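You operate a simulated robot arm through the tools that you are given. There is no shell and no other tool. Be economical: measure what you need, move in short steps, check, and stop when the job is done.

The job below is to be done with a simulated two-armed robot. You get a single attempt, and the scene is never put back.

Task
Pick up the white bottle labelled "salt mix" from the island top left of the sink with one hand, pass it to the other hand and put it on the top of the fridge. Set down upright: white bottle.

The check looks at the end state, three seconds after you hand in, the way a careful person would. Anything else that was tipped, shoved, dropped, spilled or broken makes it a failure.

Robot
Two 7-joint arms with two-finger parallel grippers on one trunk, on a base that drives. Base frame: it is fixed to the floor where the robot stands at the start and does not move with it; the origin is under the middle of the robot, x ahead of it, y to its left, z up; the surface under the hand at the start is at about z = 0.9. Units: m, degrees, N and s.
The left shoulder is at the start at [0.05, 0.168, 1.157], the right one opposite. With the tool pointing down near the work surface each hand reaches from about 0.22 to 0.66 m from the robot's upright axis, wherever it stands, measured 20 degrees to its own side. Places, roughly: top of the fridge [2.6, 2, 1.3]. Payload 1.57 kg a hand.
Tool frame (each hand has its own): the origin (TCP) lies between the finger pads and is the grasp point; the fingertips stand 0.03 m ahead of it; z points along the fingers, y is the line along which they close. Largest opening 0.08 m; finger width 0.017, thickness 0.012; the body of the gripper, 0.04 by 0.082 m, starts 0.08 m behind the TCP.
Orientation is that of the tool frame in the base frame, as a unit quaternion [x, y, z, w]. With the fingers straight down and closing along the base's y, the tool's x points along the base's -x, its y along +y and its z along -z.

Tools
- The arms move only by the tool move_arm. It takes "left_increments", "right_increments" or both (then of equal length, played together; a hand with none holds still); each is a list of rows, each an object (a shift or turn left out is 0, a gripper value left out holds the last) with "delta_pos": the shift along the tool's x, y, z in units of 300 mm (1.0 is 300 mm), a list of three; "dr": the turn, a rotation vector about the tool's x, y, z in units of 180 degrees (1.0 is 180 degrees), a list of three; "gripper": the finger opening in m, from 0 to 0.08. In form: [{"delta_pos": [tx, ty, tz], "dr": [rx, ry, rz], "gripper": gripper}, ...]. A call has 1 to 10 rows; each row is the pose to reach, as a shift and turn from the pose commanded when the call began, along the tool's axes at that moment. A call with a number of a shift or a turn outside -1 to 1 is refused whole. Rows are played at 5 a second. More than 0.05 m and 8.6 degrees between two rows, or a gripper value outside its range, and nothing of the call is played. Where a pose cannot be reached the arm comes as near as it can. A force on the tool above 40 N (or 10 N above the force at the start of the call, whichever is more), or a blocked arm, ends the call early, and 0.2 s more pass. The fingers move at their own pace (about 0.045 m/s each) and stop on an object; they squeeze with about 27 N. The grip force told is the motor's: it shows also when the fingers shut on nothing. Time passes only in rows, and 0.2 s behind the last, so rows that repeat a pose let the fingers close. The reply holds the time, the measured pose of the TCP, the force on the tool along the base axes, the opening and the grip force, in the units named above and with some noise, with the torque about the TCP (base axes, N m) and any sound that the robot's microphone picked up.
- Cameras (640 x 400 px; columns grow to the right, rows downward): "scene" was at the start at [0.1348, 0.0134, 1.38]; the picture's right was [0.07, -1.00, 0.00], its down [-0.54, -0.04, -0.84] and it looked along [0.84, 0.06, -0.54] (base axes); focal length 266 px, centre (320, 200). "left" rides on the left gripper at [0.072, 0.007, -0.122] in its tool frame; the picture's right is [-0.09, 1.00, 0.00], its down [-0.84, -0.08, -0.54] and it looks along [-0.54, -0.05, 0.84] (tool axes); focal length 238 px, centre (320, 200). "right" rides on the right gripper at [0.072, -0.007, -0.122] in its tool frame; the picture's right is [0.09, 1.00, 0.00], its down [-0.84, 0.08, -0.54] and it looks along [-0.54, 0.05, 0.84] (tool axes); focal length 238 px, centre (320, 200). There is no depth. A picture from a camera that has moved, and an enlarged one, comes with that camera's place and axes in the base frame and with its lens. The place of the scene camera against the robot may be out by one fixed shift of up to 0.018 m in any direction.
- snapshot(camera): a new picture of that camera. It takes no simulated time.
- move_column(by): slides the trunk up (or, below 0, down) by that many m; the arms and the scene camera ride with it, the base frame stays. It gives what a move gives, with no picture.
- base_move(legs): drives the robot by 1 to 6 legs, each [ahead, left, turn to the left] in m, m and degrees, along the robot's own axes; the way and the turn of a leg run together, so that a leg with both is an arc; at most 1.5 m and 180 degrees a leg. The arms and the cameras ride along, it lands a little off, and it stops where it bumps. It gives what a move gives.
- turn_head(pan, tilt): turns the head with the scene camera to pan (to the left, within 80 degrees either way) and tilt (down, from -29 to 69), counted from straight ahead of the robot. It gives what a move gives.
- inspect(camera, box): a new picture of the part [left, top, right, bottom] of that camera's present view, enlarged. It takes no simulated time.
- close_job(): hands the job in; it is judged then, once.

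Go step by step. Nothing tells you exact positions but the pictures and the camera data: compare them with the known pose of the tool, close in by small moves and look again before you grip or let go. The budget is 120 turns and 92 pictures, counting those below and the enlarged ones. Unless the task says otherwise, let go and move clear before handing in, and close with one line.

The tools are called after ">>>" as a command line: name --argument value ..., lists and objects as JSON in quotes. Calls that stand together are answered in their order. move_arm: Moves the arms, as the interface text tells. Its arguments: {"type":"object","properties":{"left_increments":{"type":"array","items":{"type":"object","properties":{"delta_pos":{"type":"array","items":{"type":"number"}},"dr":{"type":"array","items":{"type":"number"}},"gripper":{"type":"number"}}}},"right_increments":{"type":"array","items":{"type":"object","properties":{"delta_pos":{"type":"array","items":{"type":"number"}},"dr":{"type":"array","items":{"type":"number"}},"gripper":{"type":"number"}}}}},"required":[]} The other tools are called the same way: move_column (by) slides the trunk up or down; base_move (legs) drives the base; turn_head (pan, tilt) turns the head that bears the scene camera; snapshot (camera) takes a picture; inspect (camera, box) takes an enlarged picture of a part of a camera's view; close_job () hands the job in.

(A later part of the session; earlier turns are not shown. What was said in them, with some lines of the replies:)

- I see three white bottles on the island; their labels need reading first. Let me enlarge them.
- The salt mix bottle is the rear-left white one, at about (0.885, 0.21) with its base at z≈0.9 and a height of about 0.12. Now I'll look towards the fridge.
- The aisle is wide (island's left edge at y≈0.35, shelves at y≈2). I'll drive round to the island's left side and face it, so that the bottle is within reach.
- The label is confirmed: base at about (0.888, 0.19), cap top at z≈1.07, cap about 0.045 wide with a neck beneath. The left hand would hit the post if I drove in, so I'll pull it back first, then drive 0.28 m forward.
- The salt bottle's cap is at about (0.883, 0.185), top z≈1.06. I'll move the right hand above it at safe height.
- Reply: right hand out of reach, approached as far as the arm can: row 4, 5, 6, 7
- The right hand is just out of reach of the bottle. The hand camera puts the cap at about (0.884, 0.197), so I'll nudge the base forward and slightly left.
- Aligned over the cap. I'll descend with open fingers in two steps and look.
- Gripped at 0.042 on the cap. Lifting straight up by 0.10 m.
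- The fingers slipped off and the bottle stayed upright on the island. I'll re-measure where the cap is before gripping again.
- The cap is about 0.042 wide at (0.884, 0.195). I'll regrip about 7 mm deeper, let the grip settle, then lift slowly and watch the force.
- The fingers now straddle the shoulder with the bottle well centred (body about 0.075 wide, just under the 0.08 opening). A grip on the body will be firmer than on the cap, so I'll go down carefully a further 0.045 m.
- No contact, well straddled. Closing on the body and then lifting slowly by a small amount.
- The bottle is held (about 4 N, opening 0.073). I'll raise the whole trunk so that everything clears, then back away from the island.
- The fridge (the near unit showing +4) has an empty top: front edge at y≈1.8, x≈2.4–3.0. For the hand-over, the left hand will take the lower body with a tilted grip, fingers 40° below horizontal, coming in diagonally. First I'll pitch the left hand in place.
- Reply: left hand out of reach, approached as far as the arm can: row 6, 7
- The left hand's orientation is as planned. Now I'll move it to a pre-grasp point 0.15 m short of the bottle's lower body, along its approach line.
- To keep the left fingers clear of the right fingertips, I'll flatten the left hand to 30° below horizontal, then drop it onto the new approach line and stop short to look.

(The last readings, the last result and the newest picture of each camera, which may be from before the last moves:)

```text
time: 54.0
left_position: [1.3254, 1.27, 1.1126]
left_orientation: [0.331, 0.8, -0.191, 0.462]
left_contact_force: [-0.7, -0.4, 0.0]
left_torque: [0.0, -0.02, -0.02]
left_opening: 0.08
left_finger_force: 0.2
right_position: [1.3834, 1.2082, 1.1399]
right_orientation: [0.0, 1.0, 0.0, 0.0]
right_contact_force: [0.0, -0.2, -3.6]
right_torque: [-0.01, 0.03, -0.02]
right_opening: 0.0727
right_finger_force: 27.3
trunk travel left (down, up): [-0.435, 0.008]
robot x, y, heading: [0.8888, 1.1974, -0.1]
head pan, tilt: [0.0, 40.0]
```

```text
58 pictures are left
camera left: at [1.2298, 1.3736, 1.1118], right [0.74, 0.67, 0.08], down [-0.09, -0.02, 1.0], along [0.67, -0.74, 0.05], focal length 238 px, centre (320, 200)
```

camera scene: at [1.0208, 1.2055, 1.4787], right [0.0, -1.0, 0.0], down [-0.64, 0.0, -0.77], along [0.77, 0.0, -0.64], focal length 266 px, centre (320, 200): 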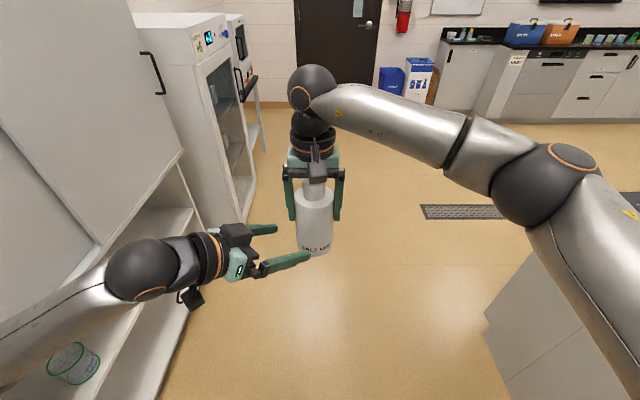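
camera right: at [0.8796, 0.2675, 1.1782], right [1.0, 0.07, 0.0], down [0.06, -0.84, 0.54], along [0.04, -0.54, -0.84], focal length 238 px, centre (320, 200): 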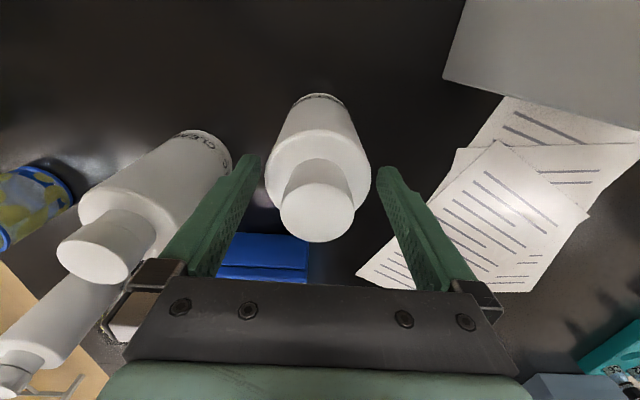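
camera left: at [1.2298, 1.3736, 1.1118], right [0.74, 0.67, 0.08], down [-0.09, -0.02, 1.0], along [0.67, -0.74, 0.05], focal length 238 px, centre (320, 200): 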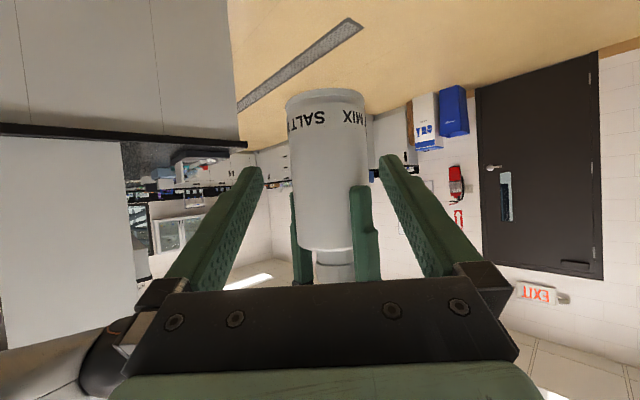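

Bottle bottom is at z≈1.035. The bottle sits about 7 mm to the +y side of the left hand's mid-plane, so I'll shift that much, come closer and check the centring again.

>>> move_arm --left_increments '[{"delta_pos": [0, 0.024, 0]}, {"delta_pos": [0, 0.024, 0.06]}, {"delta_pos": [0, 0.024, 0.1]}, {"delta_pos": [0, 0.024, 0.1]}]'

>>> snapshot --camera "left"

>>> inspect --camera "scene" --box '[240, 140, 380, 280]'

```text
time: 55.0
left_position: [1.3479, 1.2552, 1.0993]
left_orientation: [0.331, 0.8, -0.191, 0.462]
left_contact_force: [0.5, -0.2, 0.4]
left_torque: [0.05, 0.0, 0.02]
left_opening: 0.08
left_finger_force: 0.0
right_position: [1.3848, 1.2089, 1.1404]
right_orientation: [0.0, 1.0, 0.0, 0.001]
right_contact_force: [-0.2, -0.4, -3.5]
right_torque: [0.03, 0.05, -0.02]
right_opening: 0.0726
right_finger_force: 26.9
trunk travel left (down, up): [-0.435, 0.008]
robot x, y, heading: [0.8914, 1.1966, -0.2]
head pan, tilt: [0.0, 40.0]
```

```text
57 pictures are left
camera left: at [1.2545, 1.3598, 1.0986], right [0.74, 0.67, 0.08], down [-0.09, -0.02, 1.0], along [0.67, -0.74, 0.05], focal length 238 px, centre (320, 200)
```

left: 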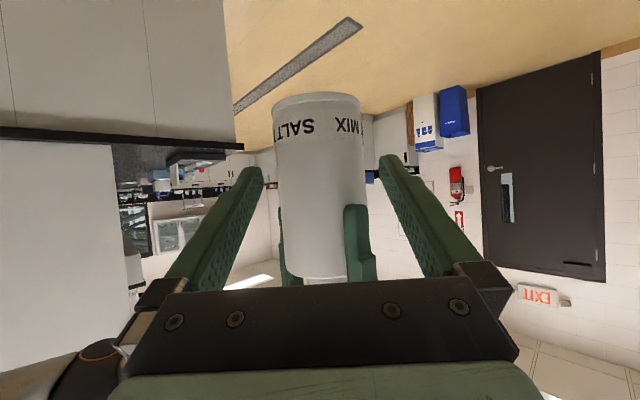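

```text
2.86 times, centred on (310, 210) of scene
camera zoom: at [1.0209, 1.2054, 1.4787], right [0.0, -1.0, 0.0], down [-0.64, 0.0, -0.77], along [0.77, 0.0, -0.64], focal length 760 px, centre (349, 171)
```

zoom: 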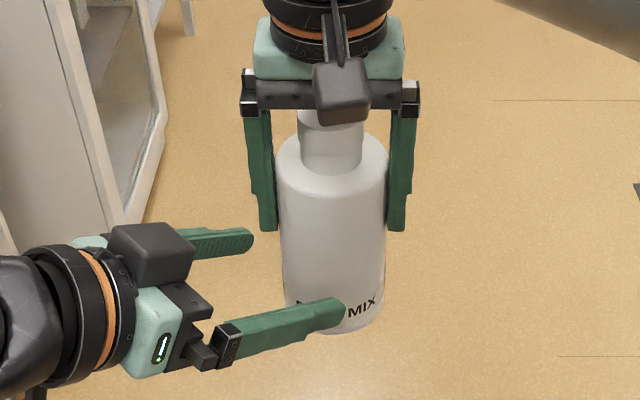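

Centred now. I'll advance the last 0.065 m along the tool axis in small steps, fingers open.

>>> move_arm --left_increments '[{"delta_pos": [0, 0, 0.05]}, {"delta_pos": [0, 0, 0.1]}, {"delta_pos": [0, 0, 0.15]}, {"delta_pos": [0, 0, 0.19]}, {"delta_pos": [0, 0, 0.217]}, {"delta_pos": [0, 0, 0.217]}]'

>>> snapshot --camera "left"

>>> inspect --camera "scene" --box '[240, 140, 380, 280]'

```text
time: 56.4
left_position: [1.3889, 1.216, 1.0644]
left_orientation: [0.331, 0.8, -0.191, 0.461]
left_contact_force: [0.1, 0.3, 0.2]
left_torque: [-0.01, -0.01, 0.0]
left_opening: 0.0801
left_finger_force: 0.1
right_position: [1.3858, 1.2082, 1.1413]
right_orientation: [0.0, 1.0, 0.0, 0.0]
right_contact_force: [0.7, 0.0, -3.7]
right_torque: [0.03, 0.01, 0.01]
right_opening: 0.0726
right_finger_force: 26.6
trunk travel left (down, up): [-0.435, 0.008]
robot x, y, heading: [0.8871, 1.1991, -0.1]
head pan, tilt: [0.0, 40.0]
```

```text
55 pictures are left
camera left: at [1.2949, 1.32, 1.0642], right [0.74, 0.67, 0.08], down [-0.09, -0.02, 1.0], along [0.67, -0.74, 0.05], focal length 238 px, centre (320, 200)
```

left: 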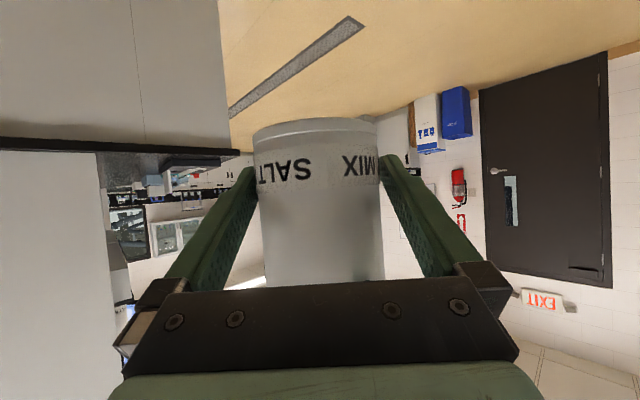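

```text
2.86 times, centred on (310, 210) of scene
camera zoom: at [1.0209, 1.2054, 1.4787], right [0.0, -1.0, 0.0], down [-0.64, 0.0, -0.77], along [0.77, 0.0, -0.64], focal length 760 px, centre (349, 171)
```

zoom: 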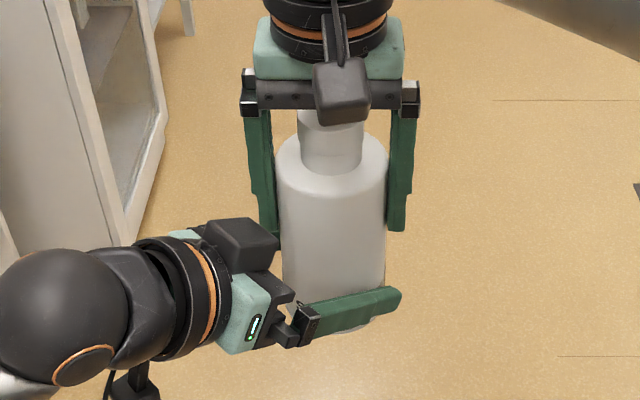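

The left fingers straddle the lower body with no contact forces. Closing the left hand while the right still holds.

>>> move_arm --left_increments '[{"gripper": 0.06}, {"gripper": 0.06}, {"gripper": 0.06}, {"gripper": 0.06}]'

>>> snapshot --camera "left"

```text
time: 57.4
left_position: [1.388, 1.2153, 1.0639]
left_orientation: [0.331, 0.8, -0.191, 0.462]
left_contact_force: [-5.6, -3.8, -0.3]
left_torque: [0.08, -0.26, 0.01]
left_opening: 0.0726
left_finger_force: 26.8
right_position: [1.3853, 1.2097, 1.1406]
right_orientation: [0.0, 1.0, 0.001, 0.001]
right_contact_force: [4.2, 4.7, -2.3]
right_torque: [0.25, -0.06, -0.06]
right_opening: 0.0726
right_finger_force: 26.9
trunk travel left (down, up): [-0.435, 0.008]
robot x, y, heading: [0.89, 1.1959, -0.1]
head pan, tilt: [0.0, 40.0]
```

```text
53 pictures are left
camera left: at [1.2945, 1.3196, 1.0642], right [0.74, 0.67, 0.08], down [-0.09, -0.02, 1.0], along [0.67, -0.74, 0.05], focal length 238 px, centre (320, 200)
```

left: 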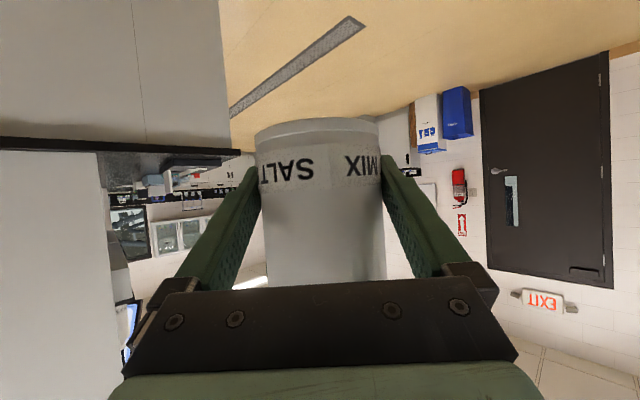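

Both hands hold the bottle. I'll relieve the slight side load, open the right hand, and check the bottle stays put.

>>> move_arm --left_increments '[{"delta_pos": [0, -0.004, 0]}, {"delta_pos": [0, -0.004, 0]}, {"delta_pos": [0, -0.004, 0]}, {"delta_pos": [0, -0.004, 0]}, {"delta_pos": [0, -0.004, 0]}]' --right_increments '[{"gripper": 0.06}, {"gripper": 0.076}, {"gripper": 0.08}, {"gripper": 0.08}, {"gripper": 0.08}]'

>>> inspect --camera "scene" --box '[240, 140, 380, 280]'

```text
time: 58.6
left_position: [1.3874, 1.2142, 1.0652]
left_orientation: [0.331, 0.8, -0.191, 0.462]
left_contact_force: [0.2, 0.0, -0.1]
left_torque: [0.01, 0.01, -0.02]
left_opening: 0.0725
left_finger_force: 27.5
right_position: [1.3856, 1.2091, 1.1395]
right_orientation: [0.0, 1.0, 0.0, 0.001]
right_contact_force: [-0.4, -0.6, 0.6]
right_torque: [0.02, 0.01, -0.03]
right_opening: 0.08
right_finger_force: 0.0
trunk travel left (down, up): [-0.435, 0.008]
robot x, y, heading: [0.8882, 1.1989, 0.3]
head pan, tilt: [0.0, 40.0]
```

```text
2.86 times, centred on (310, 210) of scene
camera zoom: at [1.021, 1.2054, 1.4787], right [0.0, -1.0, 0.0], down [-0.64, 0.0, -0.77], along [0.77, 0.0, -0.64], focal length 760 px, centre (349, 171)
```

zoom: 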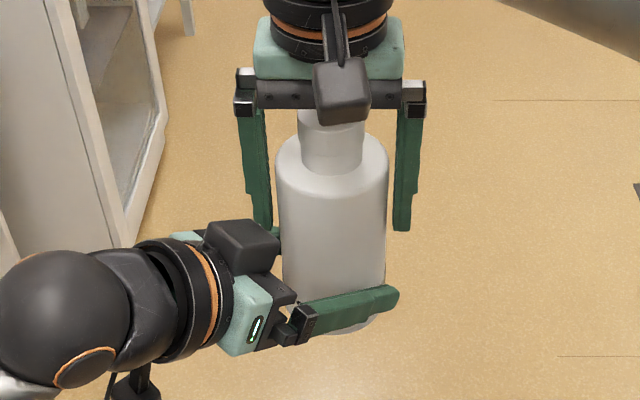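

>>> move_arm --right_increments '[{"delta_pos": [0, 0, -0.03]}, {"delta_pos": [0, 0, -0.06]}, {"delta_pos": [0, 0, -0.1]}, {"delta_pos": [0, 0, -0.1]}]'

>>> inspect --camera "scene" --box '[240, 140, 380, 280]'

```text
time: 59.6
left_position: [1.387, 1.215, 1.0647]
left_orientation: [0.331, 0.801, -0.191, 0.462]
left_contact_force: [0.2, -0.3, -0.1]
left_torque: [-0.01, 0.04, -0.04]
left_opening: 0.0724
left_finger_force: 26.8
right_position: [1.3854, 1.2096, 1.1704]
right_orientation: [0.001, 1.0, 0.0, 0.0]
right_contact_force: [0.6, -0.2, 0.0]
right_torque: [-0.01, 0.0, 0.0]
right_opening: 0.0802
right_finger_force: 0.0
trunk travel left (down, up): [-0.435, 0.008]
robot x, y, heading: [0.8897, 1.1997, -0.4]
head pan, tilt: [0.0, 40.0]
```

```text
2.86 times, centred on (310, 210) of scene
camera zoom: at [1.021, 1.2053, 1.4787], right [0.0, -1.0, 0.0], down [-0.64, 0.0, -0.77], along [0.77, 0.0, -0.64], focal length 760 px, centre (349, 171)
```

zoom: 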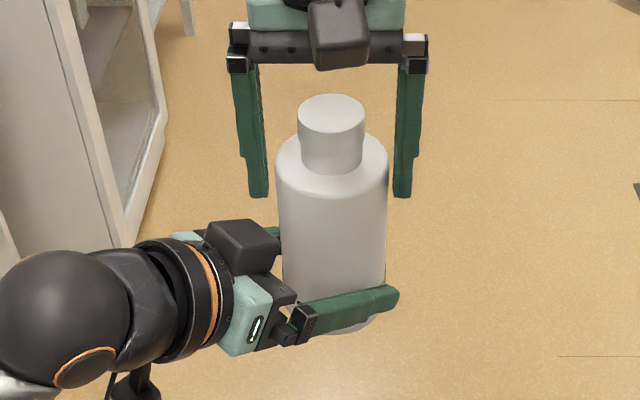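

The left hand holds the bottle upright on its own. Now I'll take the right hand up and away to the right.

>>> move_arm --right_increments '[{"delta_pos": [0, 0, -0.15]}, {"delta_pos": [0, 0, -0.3]}, {"delta_pos": [0.1, -0.1, -0.3]}, {"delta_pos": [0.2, -0.2, -0.3]}, {"delta_pos": [0.3, -0.3, -0.3]}, {"delta_pos": [0.4, -0.4, -0.3]}, {"delta_pos": [0.5, -0.5, -0.3]}, {"delta_pos": [0.6, -0.6, -0.3]}, {"delta_pos": [0.6, -0.6, -0.3]}]'

>>> snapshot --camera "scene"

```text
time: 61.6
left_position: [1.3887, 1.2148, 1.064]
left_orientation: [0.331, 0.8, -0.192, 0.462]
left_contact_force: [-0.4, 0.4, -0.2]
left_torque: [0.03, 0.01, -0.01]
left_opening: 0.0724
left_finger_force: 27.4
right_position: [1.2028, 1.0284, 1.2581]
right_orientation: [-0.001, 1.0, 0.001, 0.001]
right_contact_force: [0.5, 0.8, -0.4]
right_torque: [-0.03, 0.0, -0.01]
right_opening: 0.0799
right_finger_force: 0.2
trunk travel left (down, up): [-0.435, 0.008]
robot x, y, heading: [0.8858, 1.1949, 0.1]
head pan, tilt: [0.0, 40.0]
```

```text
50 pictures are left
camera scene: at [1.0214, 1.2059, 1.4786], right [0.0, -1.0, 0.0], down [-0.64, 0.0, -0.77], along [0.77, 0.0, -0.64], focal length 266 px, centre (320, 200)
```

scene: 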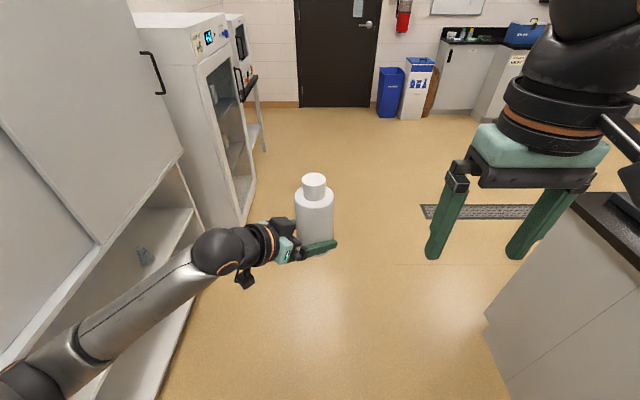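

Next I'll raise the left hand 0.3 m straight up, slowly, then yaw it to point forward.

>>> move_arm --left_increments '[{"delta_pos": [-0.1083, 0, -0.0625]}, {"delta_pos": [-0.2165, 0, -0.125]}, {"delta_pos": [-0.3248, 0, -0.1875]}, {"delta_pos": [-0.433, 0, -0.25]}, {"delta_pos": [-0.5413, 0, -0.3125]}, {"delta_pos": [-0.6495, 0, -0.375]}, {"delta_pos": [-0.7578, 0, -0.4375]}, {"delta_pos": [-0.866, 0, -0.5]}, {"delta_pos": [-0.866, 0, -0.5]}]'

>>> move_arm --left_increments '[{"dr": [-0.031, 0, -0.0179]}, {"dr": [-0.062, 0, -0.0357]}, {"dr": [-0.093, 0, -0.0536]}, {"dr": [-0.124, 0, -0.0714]}, {"dr": [-0.155, 0, -0.0893]}, {"dr": [-0.186, 0, -0.1071]}, {"dr": [-0.2165, 0, -0.125]}, {"dr": [-0.2165, 0, -0.125]}]'

>>> snapshot --camera "scene"

```text
time: 63.6
left_position: [1.3887, 1.2146, 1.3645]
left_orientation: [0.331, 0.801, -0.191, 0.462]
left_contact_force: [-0.2, -0.1, -4.2]
left_torque: [0.02, 0.03, -0.02]
left_opening: 0.0723
left_finger_force: 27.4
right_position: [1.2049, 1.0268, 1.2578]
right_orientation: [0.0, 1.0, 0.0, 0.0]
right_contact_force: [1.4, 0.3, -0.4]
right_torque: [-0.03, 0.0, -0.01]
right_opening: 0.0799
right_finger_force: 0.0
trunk travel left (down, up): [-0.435, 0.008]
robot x, y, heading: [0.89, 1.1998, 0.1]
head pan, tilt: [0.0, 40.0]
```

```text
time: 65.4
left_position: [1.3876, 1.2147, 1.3652]
left_orientation: [-0.002, 0.866, 0.001, 0.5]
left_contact_force: [0.0, -1.0, -3.8]
left_torque: [0.02, 0.03, 0.04]
left_opening: 0.0724
left_finger_force: 27.0
right_position: [1.2046, 1.0291, 1.2584]
right_orientation: [0.0, 1.0, 0.0, 0.0]
right_contact_force: [-0.5, 0.7, 0.5]
right_torque: [0.0, 0.04, 0.05]
right_opening: 0.0801
right_finger_force: 0.1
trunk travel left (down, up): [-0.435, 0.008]
robot x, y, heading: [0.8897, 1.1981, -0.0]
head pan, tilt: [0.0, 40.0]
```

```text
49 pictures are left
camera scene: at [1.0212, 1.2054, 1.4786], right [0.0, -1.0, 0.0], down [-0.64, 0.0, -0.77], along [0.77, 0.0, -0.64], focal length 266 px, centre (320, 200)
```

scene: 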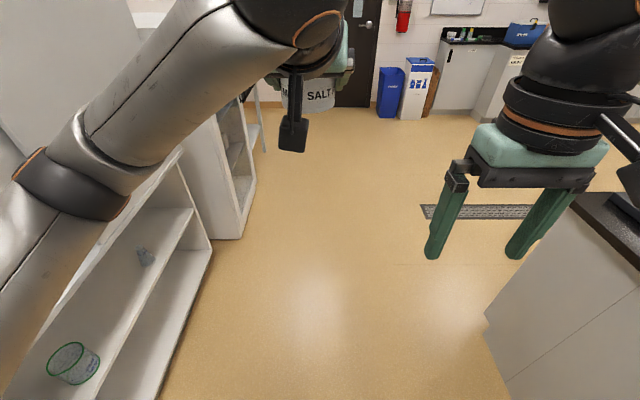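

The left hand now shows the full bottle weight (about 4 N) and points forward. I'll raise it 5 cm more, then drive along the aisle towards the fridge and look.

>>> move_arm --left_increments '[{"delta_pos": [-0.07, 0, -0.04]}, {"delta_pos": [-0.144, 0, -0.0833]}, {"delta_pos": [-0.144, 0, -0.0833]}]'

>>> base_move --legs '[[0.9, 0, 0]]'

>>> turn_head --pan 45 --tilt 12

>>> snapshot --camera "scene"

```text
time: 66.2
left_position: [1.3879, 1.2135, 1.4152]
left_orientation: [-0.001, 0.866, 0.001, 0.5]
left_contact_force: [-0.1, -0.2, -4.3]
left_torque: [-0.05, 0.02, 0.0]
left_opening: 0.0722
left_finger_force: 27.0
right_position: [1.2052, 1.0291, 1.2586]
right_orientation: [0.0, 1.0, 0.0, 0.0]
right_contact_force: [0.3, 0.5, -0.6]
right_torque: [0.01, -0.04, 0.0]
right_opening: 0.0801
right_finger_force: 0.0
trunk travel left (down, up): [-0.435, 0.008]
robot x, y, heading: [0.8911, 1.1991, -0.0]
head pan, tilt: [0.0, 40.0]
```

```text
time: 70.9
left_position: [2.2933, 1.2159, 1.4147]
left_orientation: [-0.002, 0.866, 0.002, 0.5]
left_contact_force: [0.2, 1.1, -3.9]
left_torque: [0.0, 0.02, 0.0]
left_opening: 0.0721
left_finger_force: 27.3
right_position: [2.1117, 1.0304, 1.259]
right_orientation: [-0.002, 1.0, 0.0, 0.0]
right_contact_force: [0.6, -1.0, -0.5]
right_torque: [-0.02, 0.02, -0.04]
right_opening: 0.0802
right_finger_force: 0.2
trunk travel left (down, up): [-0.435, 0.008]
robot x, y, heading: [1.7965, 1.2, -0.2]
head pan, tilt: [0.0, 40.0]
```

```text
time: 72.1
left_position: [2.2934, 1.2162, 1.4153]
left_orientation: [-0.002, 0.866, 0.001, 0.5]
left_contact_force: [-0.5, -1.2, -4.1]
left_torque: [0.0, 0.03, -0.01]
left_opening: 0.0722
left_finger_force: 26.7
right_position: [2.1109, 1.0319, 1.2588]
right_orientation: [-0.001, 1.0, 0.0, 0.0]
right_contact_force: [-0.1, 0.4, 0.2]
right_torque: [0.01, 0.04, 0.01]
right_opening: 0.08
right_finger_force: 0.0
trunk travel left (down, up): [-0.435, 0.008]
robot x, y, heading: [1.7986, 1.1975, 0.1]
head pan, tilt: [45.0, 12.0]
```

```text
48 pictures are left
camera scene: at [1.908, 1.2734, 1.5231], right [0.71, -0.7, 0.0], down [-0.15, -0.15, -0.98], along [0.69, 0.69, -0.21], focal length 266 px, centre (320, 200)
```

scene: 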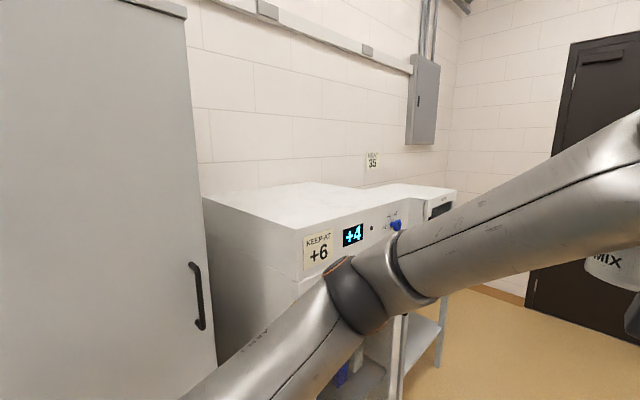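

The fridge top spans about x 2.3–2.8, y 1.73–2.35 and is empty. I'll drive level with it, turn to face it, and look again.

>>> base_move --legs '[[0.785, 0, 0], [0, 0, 90]]'

>>> turn_head --pan -15 --tilt 20

>>> snapshot --camera "scene"

>>> snapshot --camera "left"

```text
time: 80.0
left_position: [2.564, 1.6965, 1.4151]
left_orientation: [-0.61, 0.615, 0.353, 0.355]
left_contact_force: [-0.8, -0.2, -3.6]
left_torque: [-0.02, -0.01, -0.03]
left_opening: 0.0718
left_finger_force: 26.9
right_position: [2.7467, 1.5111, 1.2584]
right_orientation: [-0.703, 0.711, -0.001, 0.0]
right_contact_force: [0.0, -0.4, -1.3]
right_torque: [-0.02, -0.01, 0.02]
right_opening: 0.08
right_finger_force: 0.1
trunk travel left (down, up): [-0.435, 0.008]
robot x, y, heading: [2.5707, 1.1984, 89.4]
head pan, tilt: [45.0, 12.0]
```

```text
time: 81.3
left_position: [2.5639, 1.6978, 1.4144]
left_orientation: [-0.609, 0.615, 0.352, 0.356]
left_contact_force: [0.8, -0.1, -4.5]
left_torque: [-0.05, 0.02, 0.03]
left_opening: 0.0721
left_finger_force: 27.0
right_position: [2.7456, 1.5122, 1.2583]
right_orientation: [-0.703, 0.711, 0.0, 0.001]
right_contact_force: [-0.3, -0.6, 0.0]
right_torque: [-0.01, 0.01, -0.02]
right_opening: 0.0802
right_finger_force: 0.0
trunk travel left (down, up): [-0.435, 0.008]
robot x, y, heading: [2.5751, 1.1988, 89.2]
head pan, tilt: [-15.0, 20.0]
```

```text
47 pictures are left
camera scene: at [2.6038, 1.3367, 1.5101], right [0.96, -0.27, 0.0], down [-0.09, -0.33, -0.94], along [0.25, 0.9, -0.34], focal length 266 px, centre (320, 200)
```

scene: 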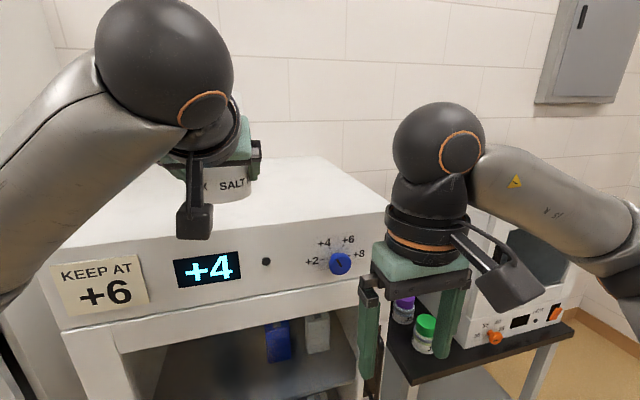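

```text
46 pictures are left
camera left: at [2.5568, 1.5557, 1.415], right [-1.0, 0.06, 0.08], down [0.08, -0.05, 1.0], along [0.06, 1.0, 0.05], focal length 238 px, centre (320, 200)
```

left: 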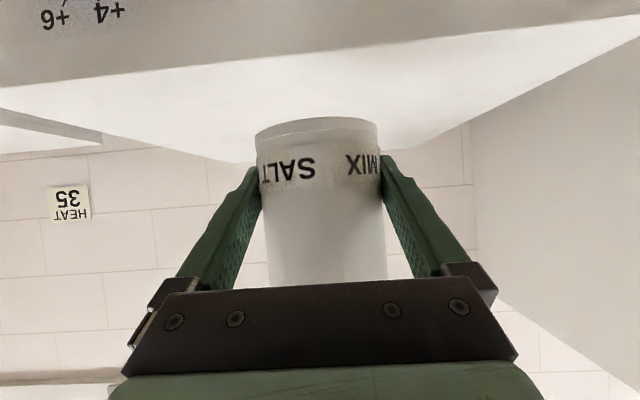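

The bottle is now just short of the fridge's front edge (y≈1.73). Before driving in I'll pull the right hand back and up so it stays clear of the fridge and the neighbouring table.

>>> move_arm --right_increments '[{"delta_pos": [0.06, 0, -0.12]}, {"delta_pos": [0.12, 0, -0.24]}, {"delta_pos": [0.18, 0, -0.36]}, {"delta_pos": [0.2, 0, -0.45]}, {"delta_pos": [0.2, 0, -0.45]}]'

>>> base_move --legs '[[0.14, 0, 0]]'

>>> snapshot --camera "scene"

>>> snapshot --camera "left"

```text
time: 82.5
left_position: [2.5643, 1.6969, 1.4159]
left_orientation: [-0.61, 0.616, 0.351, 0.355]
left_contact_force: [0.2, 0.0, -2.3]
left_torque: [-0.04, 0.0, 0.03]
left_opening: 0.0723
left_finger_force: 27.1
right_position: [2.7458, 1.4516, 1.392]
right_orientation: [-0.704, 0.711, 0.0, 0.0]
right_contact_force: [-0.1, -0.1, 0.1]
right_torque: [-0.03, 0.02, 0.01]
right_opening: 0.0799
right_finger_force: 0.1
trunk travel left (down, up): [-0.435, 0.008]
robot x, y, heading: [2.5737, 1.1954, 89.5]
head pan, tilt: [-15.0, 20.0]
```

```text
time: 83.9
left_position: [2.5671, 1.8347, 1.4148]
left_orientation: [-0.608, 0.617, 0.351, 0.356]
left_contact_force: [-0.2, 0.3, -3.8]
left_torque: [-0.06, 0.05, 0.01]
left_opening: 0.072
left_finger_force: 27.0
right_position: [2.7466, 1.5871, 1.3928]
right_orientation: [-0.702, 0.712, -0.001, 0.001]
right_contact_force: [-1.7, 0.7, -0.1]
right_torque: [-0.01, -0.03, 0.0]
right_opening: 0.08
right_finger_force: 0.2
trunk travel left (down, up): [-0.435, 0.008]
robot x, y, heading: [2.5769, 1.3389, 89.2]
head pan, tilt: [-15.0, 20.0]
```

```text
45 pictures are left
camera scene: at [2.6061, 1.4743, 1.51], right [0.96, -0.27, 0.0], down [-0.09, -0.33, -0.94], along [0.26, 0.9, -0.34], focal length 266 px, centre (320, 200)
```

scene: 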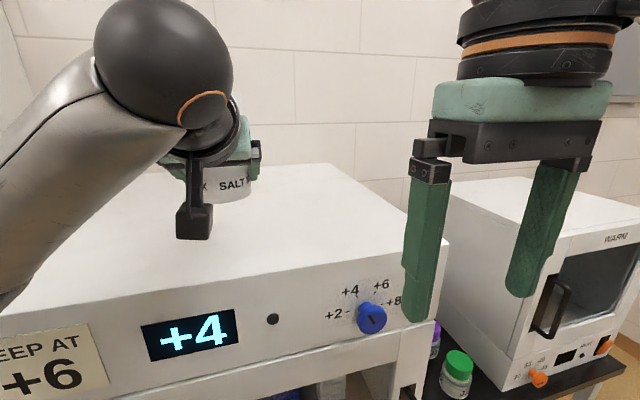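

```text
44 pictures are left
camera left: at [2.5596, 1.6933, 1.4148], right [-1.0, 0.06, 0.08], down [0.08, -0.05, 1.0], along [0.06, 1.0, 0.05], focal length 238 px, centre (320, 200)
```

left: 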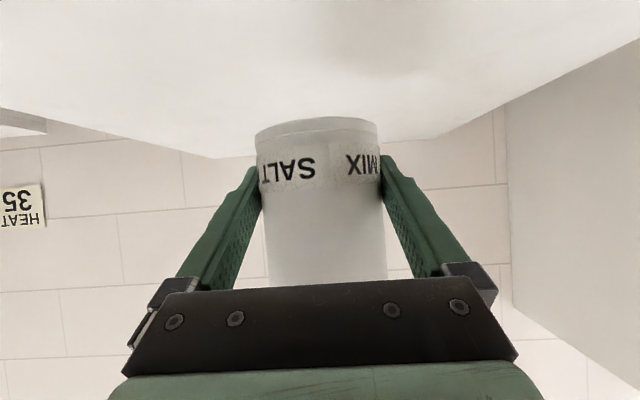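

The bottle is over the fridge top near the front. I'll move it 0.06 m deeper, lower it 0.06 m and check the remaining gap.

>>> move_arm --left_increments '[{"delta_pos": [-0.05, 0, 0.0865]}, {"delta_pos": [-0.1, 0, 0.173]}, {"delta_pos": [-0.013, 0, 0.223]}, {"delta_pos": [0.073, 0, 0.273]}, {"delta_pos": [0.073, 0, 0.273]}]'

>>> snapshot --camera "scene"

>>> snapshot --camera "left"

```text
time: 85.1
left_position: [2.5678, 1.8955, 1.3555]
left_orientation: [-0.608, 0.616, 0.352, 0.356]
left_contact_force: [0.0, 0.4, -3.1]
left_torque: [-0.03, 0.01, 0.03]
left_opening: 0.0719
left_finger_force: 27.5
right_position: [2.7482, 1.5878, 1.3929]
right_orientation: [-0.702, 0.712, 0.0, 0.0]
right_contact_force: [0.2, -1.4, -0.5]
right_torque: [-0.02, -0.01, -0.01]
right_opening: 0.0801
right_finger_force: 0.1
trunk travel left (down, up): [-0.435, 0.008]
robot x, y, heading: [2.5774, 1.3368, 89.2]
head pan, tilt: [-15.0, 20.0]
```

```text
43 pictures are left
camera scene: at [2.606, 1.4732, 1.5101], right [0.96, -0.27, 0.0], down [-0.09, -0.33, -0.94], along [0.26, 0.9, -0.34], focal length 266 px, centre (320, 200)
```

scene: 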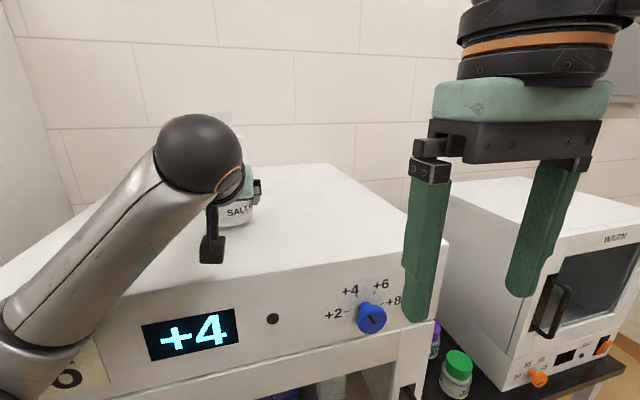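

```text
42 pictures are left
camera left: at [2.5597, 1.7532, 1.3544], right [-1.0, 0.06, 0.08], down [0.08, -0.05, 1.0], along [0.06, 1.0, 0.05], focal length 238 px, centre (320, 200)
```

left: 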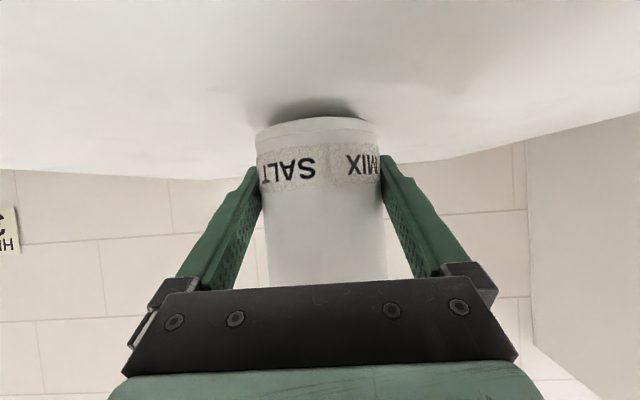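

A contact shadow is showing, so the bottle is within about 2–3 cm of the surface. I'll lower it in 4 mm steps and watch the force.

>>> move_arm --left_increments '[{"delta_pos": [0.0115, 0, 0.0067]}, {"delta_pos": [0.023, 0, 0.0133]}, {"delta_pos": [0.0346, 0, 0.02]}, {"delta_pos": [0.0433, 0, 0.025]}, {"delta_pos": [0.0433, 0, 0.025]}]'

>>> inspect --camera "left" --box '[230, 70, 410, 180]'

>>> inspect --camera "scene" --box '[160, 150, 300, 290]'

```text
time: 86.3
left_position: [2.5684, 1.8915, 1.3376]
left_orientation: [-0.608, 0.618, 0.35, 0.354]
left_contact_force: [-1.2, -2.1, 8.8]
left_torque: [0.45, -0.06, 0.06]
left_opening: 0.0723
left_finger_force: 7.1
right_position: [2.7477, 1.5854, 1.3925]
right_orientation: [-0.703, 0.711, 0.001, 0.001]
right_contact_force: [-0.7, -0.1, 0.9]
right_torque: [-0.03, -0.03, 0.02]
right_opening: 0.0802
right_finger_force: 0.0
trunk travel left (down, up): [-0.435, 0.008]
robot x, y, heading: [2.5736, 1.3383, 89.1]
head pan, tilt: [-15.0, 20.0]
```

```text
3.56 times, centred on (320, 125) of left
camera zoom: at [2.5606, 1.7498, 1.3387], right [-0.99, 0.06, 0.08], down [0.08, -0.05, 1.0], along [0.06, 1.0, 0.04], focal length 848 px, centre (320, 467)
```

zoom: 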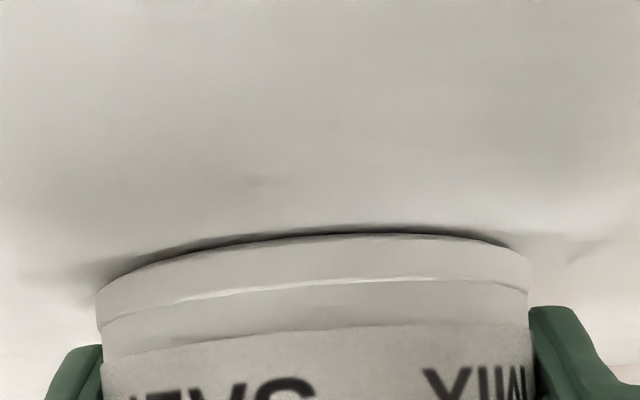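

```text
2.86 times, centred on (230, 220) of scene
camera zoom: at [2.6058, 1.4716, 1.5102], right [0.96, -0.27, 0.0], down [-0.09, -0.33, -0.94], along [0.26, 0.9, -0.34], focal length 760 px, centre (577, 143)
```

zoom: 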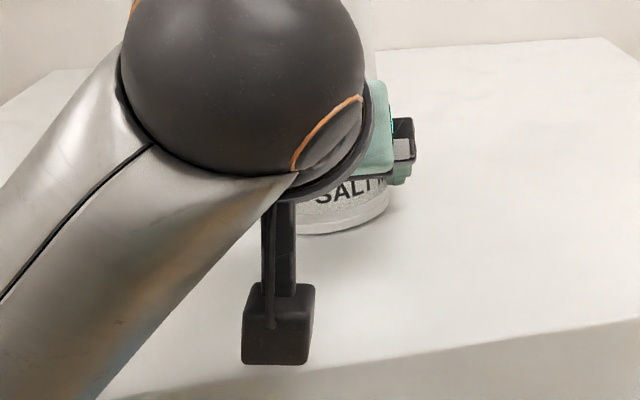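

The bottle is resting on the fridge top (upward force about 9 N). I'll ease off the pressing by about 2 mm, then open the left hand.

>>> move_arm --left_increments '[{"delta_pos": [-0.006, 0, -0.0035]}, {"delta_pos": [-0.006, 0, -0.0035]}, {"delta_pos": [-0.006, 0, -0.0035]}]'

>>> inspect --camera "left" --box '[230, 70, 410, 180]'

```text
time: 87.1
left_position: [2.568, 1.8936, 1.3408]
left_orientation: [-0.608, 0.616, 0.351, 0.355]
left_contact_force: [-0.7, 0.3, -4.2]
left_torque: [-0.06, 0.0, 0.02]
left_opening: 0.0718
left_finger_force: 26.8
right_position: [2.7475, 1.5867, 1.3933]
right_orientation: [-0.702, 0.712, 0.0, -0.001]
right_contact_force: [-0.8, 0.1, -0.9]
right_torque: [-0.07, -0.01, 0.02]
right_opening: 0.08
right_finger_force: 0.1
trunk travel left (down, up): [-0.435, 0.008]
robot x, y, heading: [2.5689, 1.3351, 89.1]
head pan, tilt: [-15.0, 20.0]
```

```text
3.56 times, centred on (320, 125) of left
camera zoom: at [2.5604, 1.7523, 1.3411], right [-0.99, 0.06, 0.08], down [0.08, -0.05, 1.0], along [0.06, 1.0, 0.05], focal length 848 px, centre (320, 467)
```

zoom: 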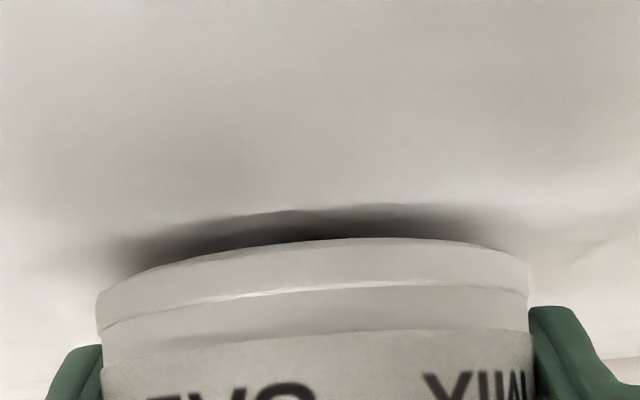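

It's now hovering about 2 mm up; I'll lower it lightly back into contact.

>>> move_arm --left_increments '[{"delta_pos": [0.004, 0, 0.0023]}, {"delta_pos": [0.004, 0, 0.0023]}, {"delta_pos": [0.004, 0, 0.0023]}]'

>>> inspect --camera "left" --box '[230, 70, 410, 180]'

```text
time: 87.9
left_position: [2.5673, 1.8935, 1.3417]
left_orientation: [-0.608, 0.617, 0.351, 0.356]
left_contact_force: [0.4, 0.2, -4.1]
left_torque: [-0.07, 0.02, -0.02]
left_opening: 0.0717
left_finger_force: 26.2
right_position: [2.747, 1.5868, 1.3929]
right_orientation: [-0.702, 0.712, 0.0, 0.0]
right_contact_force: [0.0, 0.0, 0.0]
right_torque: [0.0, 0.01, 0.01]
right_opening: 0.08
right_finger_force: 0.1
trunk travel left (down, up): [-0.435, 0.008]
robot x, y, heading: [2.572, 1.3371, 89.3]
head pan, tilt: [-15.0, 20.0]
```

```text
3.56 times, centred on (320, 125) of left
camera zoom: at [2.5602, 1.7521, 1.3406], right [-0.99, 0.06, 0.08], down [0.08, -0.05, 1.0], along [0.06, 1.0, 0.05], focal length 848 px, centre (320, 467)
```

zoom: 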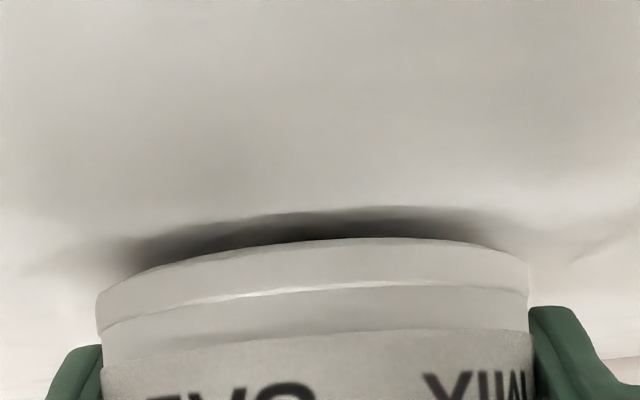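

>>> move_arm --left_increments '[{"delta_pos": [0.006, 0, 0.0033]}, {"delta_pos": [0.006, 0, 0.0033]}, {"delta_pos": [0.006, 0, 0.0033]}]'

>>> inspect --camera "left" --box '[230, 70, 410, 180]'

```text
time: 88.7
left_position: [2.5686, 1.8934, 1.3394]
left_orientation: [-0.608, 0.617, 0.351, 0.356]
left_contact_force: [0.2, -0.3, -4.2]
left_torque: [-0.02, 0.0, -0.02]
left_opening: 0.0716
left_finger_force: 26.8
right_position: [2.7478, 1.5865, 1.3922]
right_orientation: [-0.702, 0.712, 0.0, 0.0]
right_contact_force: [0.2, -0.1, 0.5]
right_torque: [0.01, 0.0, -0.03]
right_opening: 0.0804
right_finger_force: 0.1
trunk travel left (down, up): [-0.435, 0.008]
robot x, y, heading: [2.5747, 1.3379, 89.3]
head pan, tilt: [-15.0, 20.0]
```

```text
3.56 times, centred on (320, 125) of left
camera zoom: at [2.56, 1.752, 1.3391], right [-0.99, 0.06, 0.08], down [0.08, -0.05, 1.0], along [0.06, 1.0, 0.05], focal length 848 px, centre (320, 467)
```

zoom: 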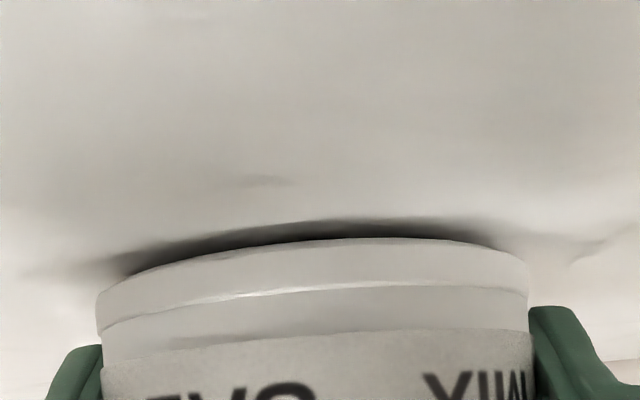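

>>> move_arm --left_increments '[{"delta_pos": [0.005, 0, 0.0028]}, {"delta_pos": [0.005, 0, 0.0028]}, {"delta_pos": [0.005, 0, 0.0028]}]'

```text
time: 89.5
left_position: [2.5683, 1.8938, 1.3389]
left_orientation: [-0.608, 0.617, 0.351, 0.356]
left_contact_force: [1.3, -0.3, -3.5]
left_torque: [-0.04, 0.0, 0.01]
left_opening: 0.072
left_finger_force: 27.1
right_position: [2.7472, 1.5872, 1.3921]
right_orientation: [-0.702, 0.712, 0.0, 0.0]
right_contact_force: [-0.1, 0.1, 1.3]
right_torque: [0.0, 0.0, -0.01]
right_opening: 0.0799
right_finger_force: 0.1
trunk travel left (down, up): [-0.435, 0.008]
robot x, y, heading: [2.5744, 1.3311, 89.3]
head pan, tilt: [-15.0, 20.0]
```

>>> move_arm --left_increments '[{"delta_pos": [0.004, 0, 0.0023]}, {"delta_pos": [0.004, 0, 0.0023]}, {"delta_pos": [0.004, 0, 0.0023]}]'

>>> inspect --camera "left" --box '[230, 70, 410, 180]'

```text
time: 90.3
left_position: [2.5682, 1.8934, 1.3366]
left_orientation: [-0.608, 0.615, 0.352, 0.358]
left_contact_force: [1.3, 2.7, 4.6]
left_torque: [-0.19, 0.08, 0.0]
left_opening: 0.0717
left_finger_force: 27.7
right_position: [2.7477, 1.5878, 1.3923]
right_orientation: [-0.702, 0.712, 0.0, 0.0]
right_contact_force: [-0.4, -0.1, -0.1]
right_torque: [-0.01, 0.01, 0.0]
right_opening: 0.0798
right_finger_force: 0.0
trunk travel left (down, up): [-0.435, 0.008]
robot x, y, heading: [2.5748, 1.3337, 89.4]
head pan, tilt: [-15.0, 20.0]
```

```text
3.56 times, centred on (320, 125) of left
camera zoom: at [2.5603, 1.7521, 1.3371], right [-1.0, 0.06, 0.08], down [0.08, -0.06, 1.0], along [0.06, 1.0, 0.05], focal length 848 px, centre (320, 467)
```

zoom: 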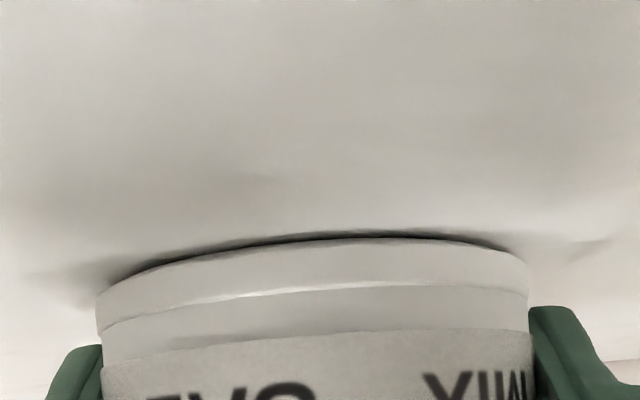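

The bottle stands in light contact (net about 8 N). Releasing slowly, holding still.

>>> move_arm --left_increments '[{"gripper": 0.074}, {"gripper": 0.077}, {"gripper": 0.08}, {"gripper": 0.08}, {"gripper": 0.08}]'

>>> snapshot --camera "left"

```text
time: 91.5
left_position: [2.5663, 1.8934, 1.3356]
left_orientation: [-0.608, 0.616, 0.351, 0.356]
left_contact_force: [-1.0, 0.3, -0.6]
left_torque: [0.0, -0.01, 0.01]
left_opening: 0.0801
left_finger_force: 0.1
right_position: [2.7475, 1.5874, 1.392]
right_orientation: [-0.703, 0.712, 0.0, 0.0]
right_contact_force: [0.2, -0.2, -0.1]
right_torque: [0.02, -0.02, -0.02]
right_opening: 0.0801
right_finger_force: 0.0
trunk travel left (down, up): [-0.435, 0.008]
robot x, y, heading: [2.5752, 1.3393, 89.0]
head pan, tilt: [-15.0, 20.0]
```

```text
35 pictures are left
camera left: at [2.5604, 1.7519, 1.3364], right [-1.0, 0.06, 0.08], down [0.08, -0.05, 1.0], along [0.06, 1.0, 0.05], focal length 238 px, centre (320, 200)
```

left: 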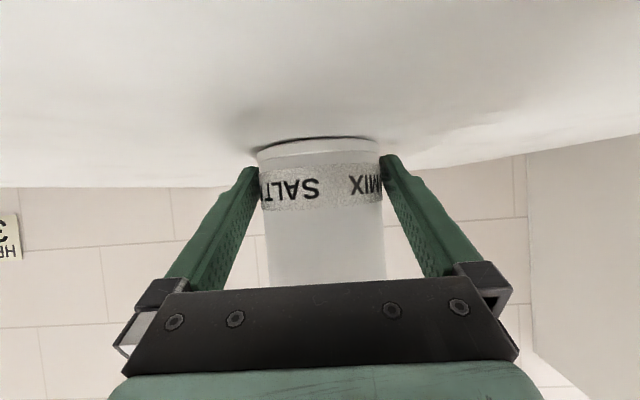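

Released; the bottle stands between the open fingers. Backing straight out along the tool axis, first a bit to check nothing drags.

>>> move_arm --left_increments '[{"delta_pos": [0, 0, -0.03]}, {"delta_pos": [0, 0, -0.06]}, {"delta_pos": [0, 0, -0.1]}, {"delta_pos": [0, 0, -0.1]}]'

>>> snapshot --camera "left"

```text
time: 92.5
left_position: [2.5676, 1.8669, 1.3503]
left_orientation: [-0.608, 0.617, 0.351, 0.356]
left_contact_force: [-0.3, 0.2, -0.4]
left_torque: [0.0, 0.02, 0.0]
left_opening: 0.0801
left_finger_force: 0.0
right_position: [2.7471, 1.5881, 1.3928]
right_orientation: [-0.703, 0.711, 0.0, 0.001]
right_contact_force: [1.3, 0.6, -0.9]
right_torque: [0.02, 0.02, 0.0]
right_opening: 0.0799
right_finger_force: 0.0
trunk travel left (down, up): [-0.435, 0.008]
robot x, y, heading: [2.5729, 1.3366, 89.4]
head pan, tilt: [-15.0, 20.0]
```

```text
34 pictures are left
camera left: at [2.5599, 1.7256, 1.3506], right [-0.99, 0.06, 0.08], down [0.08, -0.05, 1.0], along [0.06, 1.0, 0.05], focal length 238 px, centre (320, 200)
```

left: 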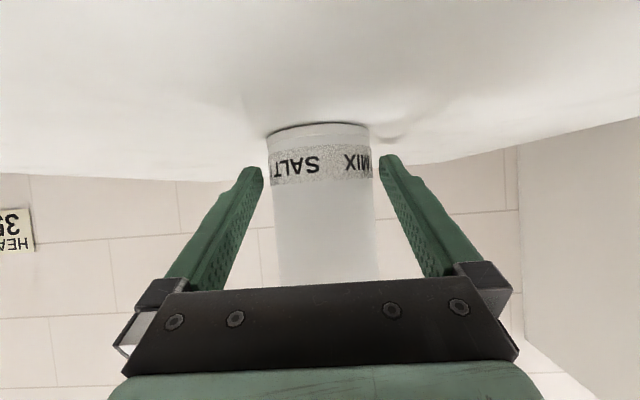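

The bottle stayed put while the fingers moved clear. I'll continue out.

>>> move_arm --left_increments '[{"delta_pos": [0, 0, -0.12]}, {"delta_pos": [0, 0, -0.24]}, {"delta_pos": [0, 0, -0.36]}, {"delta_pos": [0, 0, -0.45]}, {"delta_pos": [0, 0, -0.45]}]'

>>> base_move --legs '[[-0.3, 0, 0]]'

>>> turn_head --pan 0 --tilt 12

>>> snapshot --camera "scene"

>>> snapshot --camera "left"

```text
time: 93.7
left_position: [2.5652, 1.7503, 1.4179]
left_orientation: [-0.607, 0.617, 0.351, 0.357]
left_contact_force: [0.4, 0.4, -0.1]
left_torque: [-0.01, -0.03, 0.01]
left_opening: 0.0802
left_finger_force: 0.1
right_position: [2.7471, 1.5875, 1.3922]
right_orientation: [-0.702, 0.712, 0.0, 0.0]
right_contact_force: [0.5, 0.8, 0.0]
right_torque: [-0.01, -0.02, -0.01]
right_opening: 0.0801
right_finger_force: 0.1
trunk travel left (down, up): [-0.435, 0.008]
robot x, y, heading: [2.5693, 1.3346, 89.3]
head pan, tilt: [-15.0, 20.0]
```

```text
time: 95.7
left_position: [2.5636, 1.4492, 1.4181]
left_orientation: [-0.606, 0.618, 0.35, 0.357]
left_contact_force: [0.3, -1.0, -0.2]
left_torque: [0.04, 0.01, 0.01]
left_opening: 0.0803
left_finger_force: 0.1
right_position: [2.744, 1.2833, 1.3927]
right_orientation: [-0.699, 0.715, -0.001, 0.001]
right_contact_force: [0.6, 0.1, 0.2]
right_torque: [0.0, -0.01, -0.03]
right_opening: 0.0801
right_finger_force: 0.2
trunk travel left (down, up): [-0.435, 0.008]
robot x, y, heading: [2.5685, 1.0355, 88.7]
head pan, tilt: [-15.0, 20.0]
```

```text
time: 96.5
left_position: [2.5637, 1.449, 1.4175]
left_orientation: [-0.606, 0.619, 0.35, 0.358]
left_contact_force: [0.6, -0.8, -0.6]
left_torque: [-0.03, -0.03, -0.02]
left_opening: 0.0801
left_finger_force: 0.1
right_position: [2.7435, 1.2846, 1.3932]
right_orientation: [-0.7, 0.714, 0.0, 0.0]
right_contact_force: [0.0, 0.9, 0.5]
right_torque: [-0.05, -0.01, -0.01]
right_opening: 0.0802
right_finger_force: 0.0
trunk travel left (down, up): [-0.435, 0.008]
robot x, y, heading: [2.5686, 1.0361, 88.8]
head pan, tilt: [0.0, 12.0]
```

```text
33 pictures are left
camera scene: at [2.5775, 1.1756, 1.5231], right [1.0, -0.02, 0.0], down [0.0, -0.21, -0.98], along [0.02, 0.98, -0.21], focal length 266 px, centre (320, 200)
```

scene: 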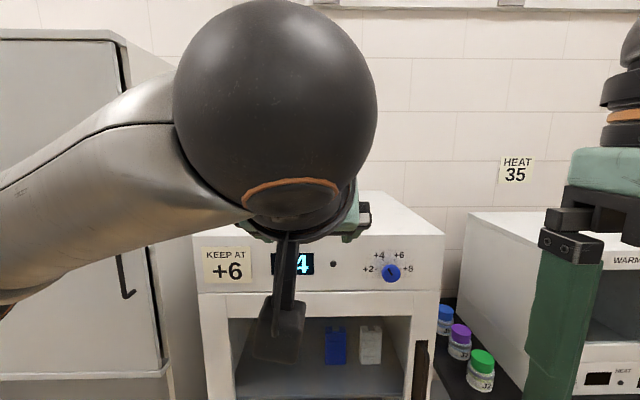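

```text
32 pictures are left
camera left: at [2.5554, 1.3083, 1.4182], right [-0.99, 0.07, 0.08], down [0.08, -0.05, 1.0], along [0.07, 1.0, 0.05], focal length 238 px, centre (320, 200)
```

left: 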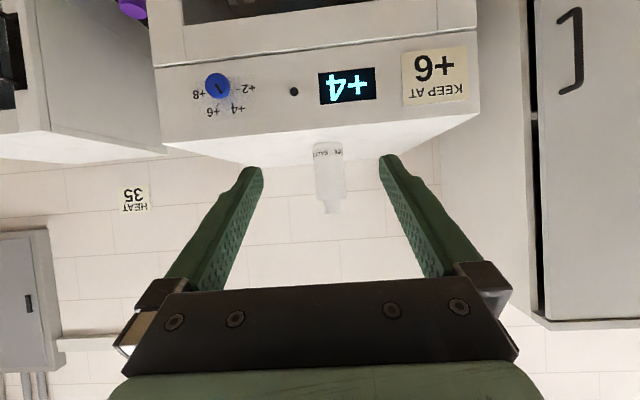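

The left camera (its view is upside down) shows the bottle standing upright on top of the fridge, with both hands clear. Handing in.

>>> close_job

```text
The job is handed in.
```

The "salt mix" bottle was picked up with the right hand, passed to the left, and now stands upright on top of the fridge. My first grip, on the cap, slipped off. The bottle stayed upright on the island, and nothing else looked disturbed in the pictures.
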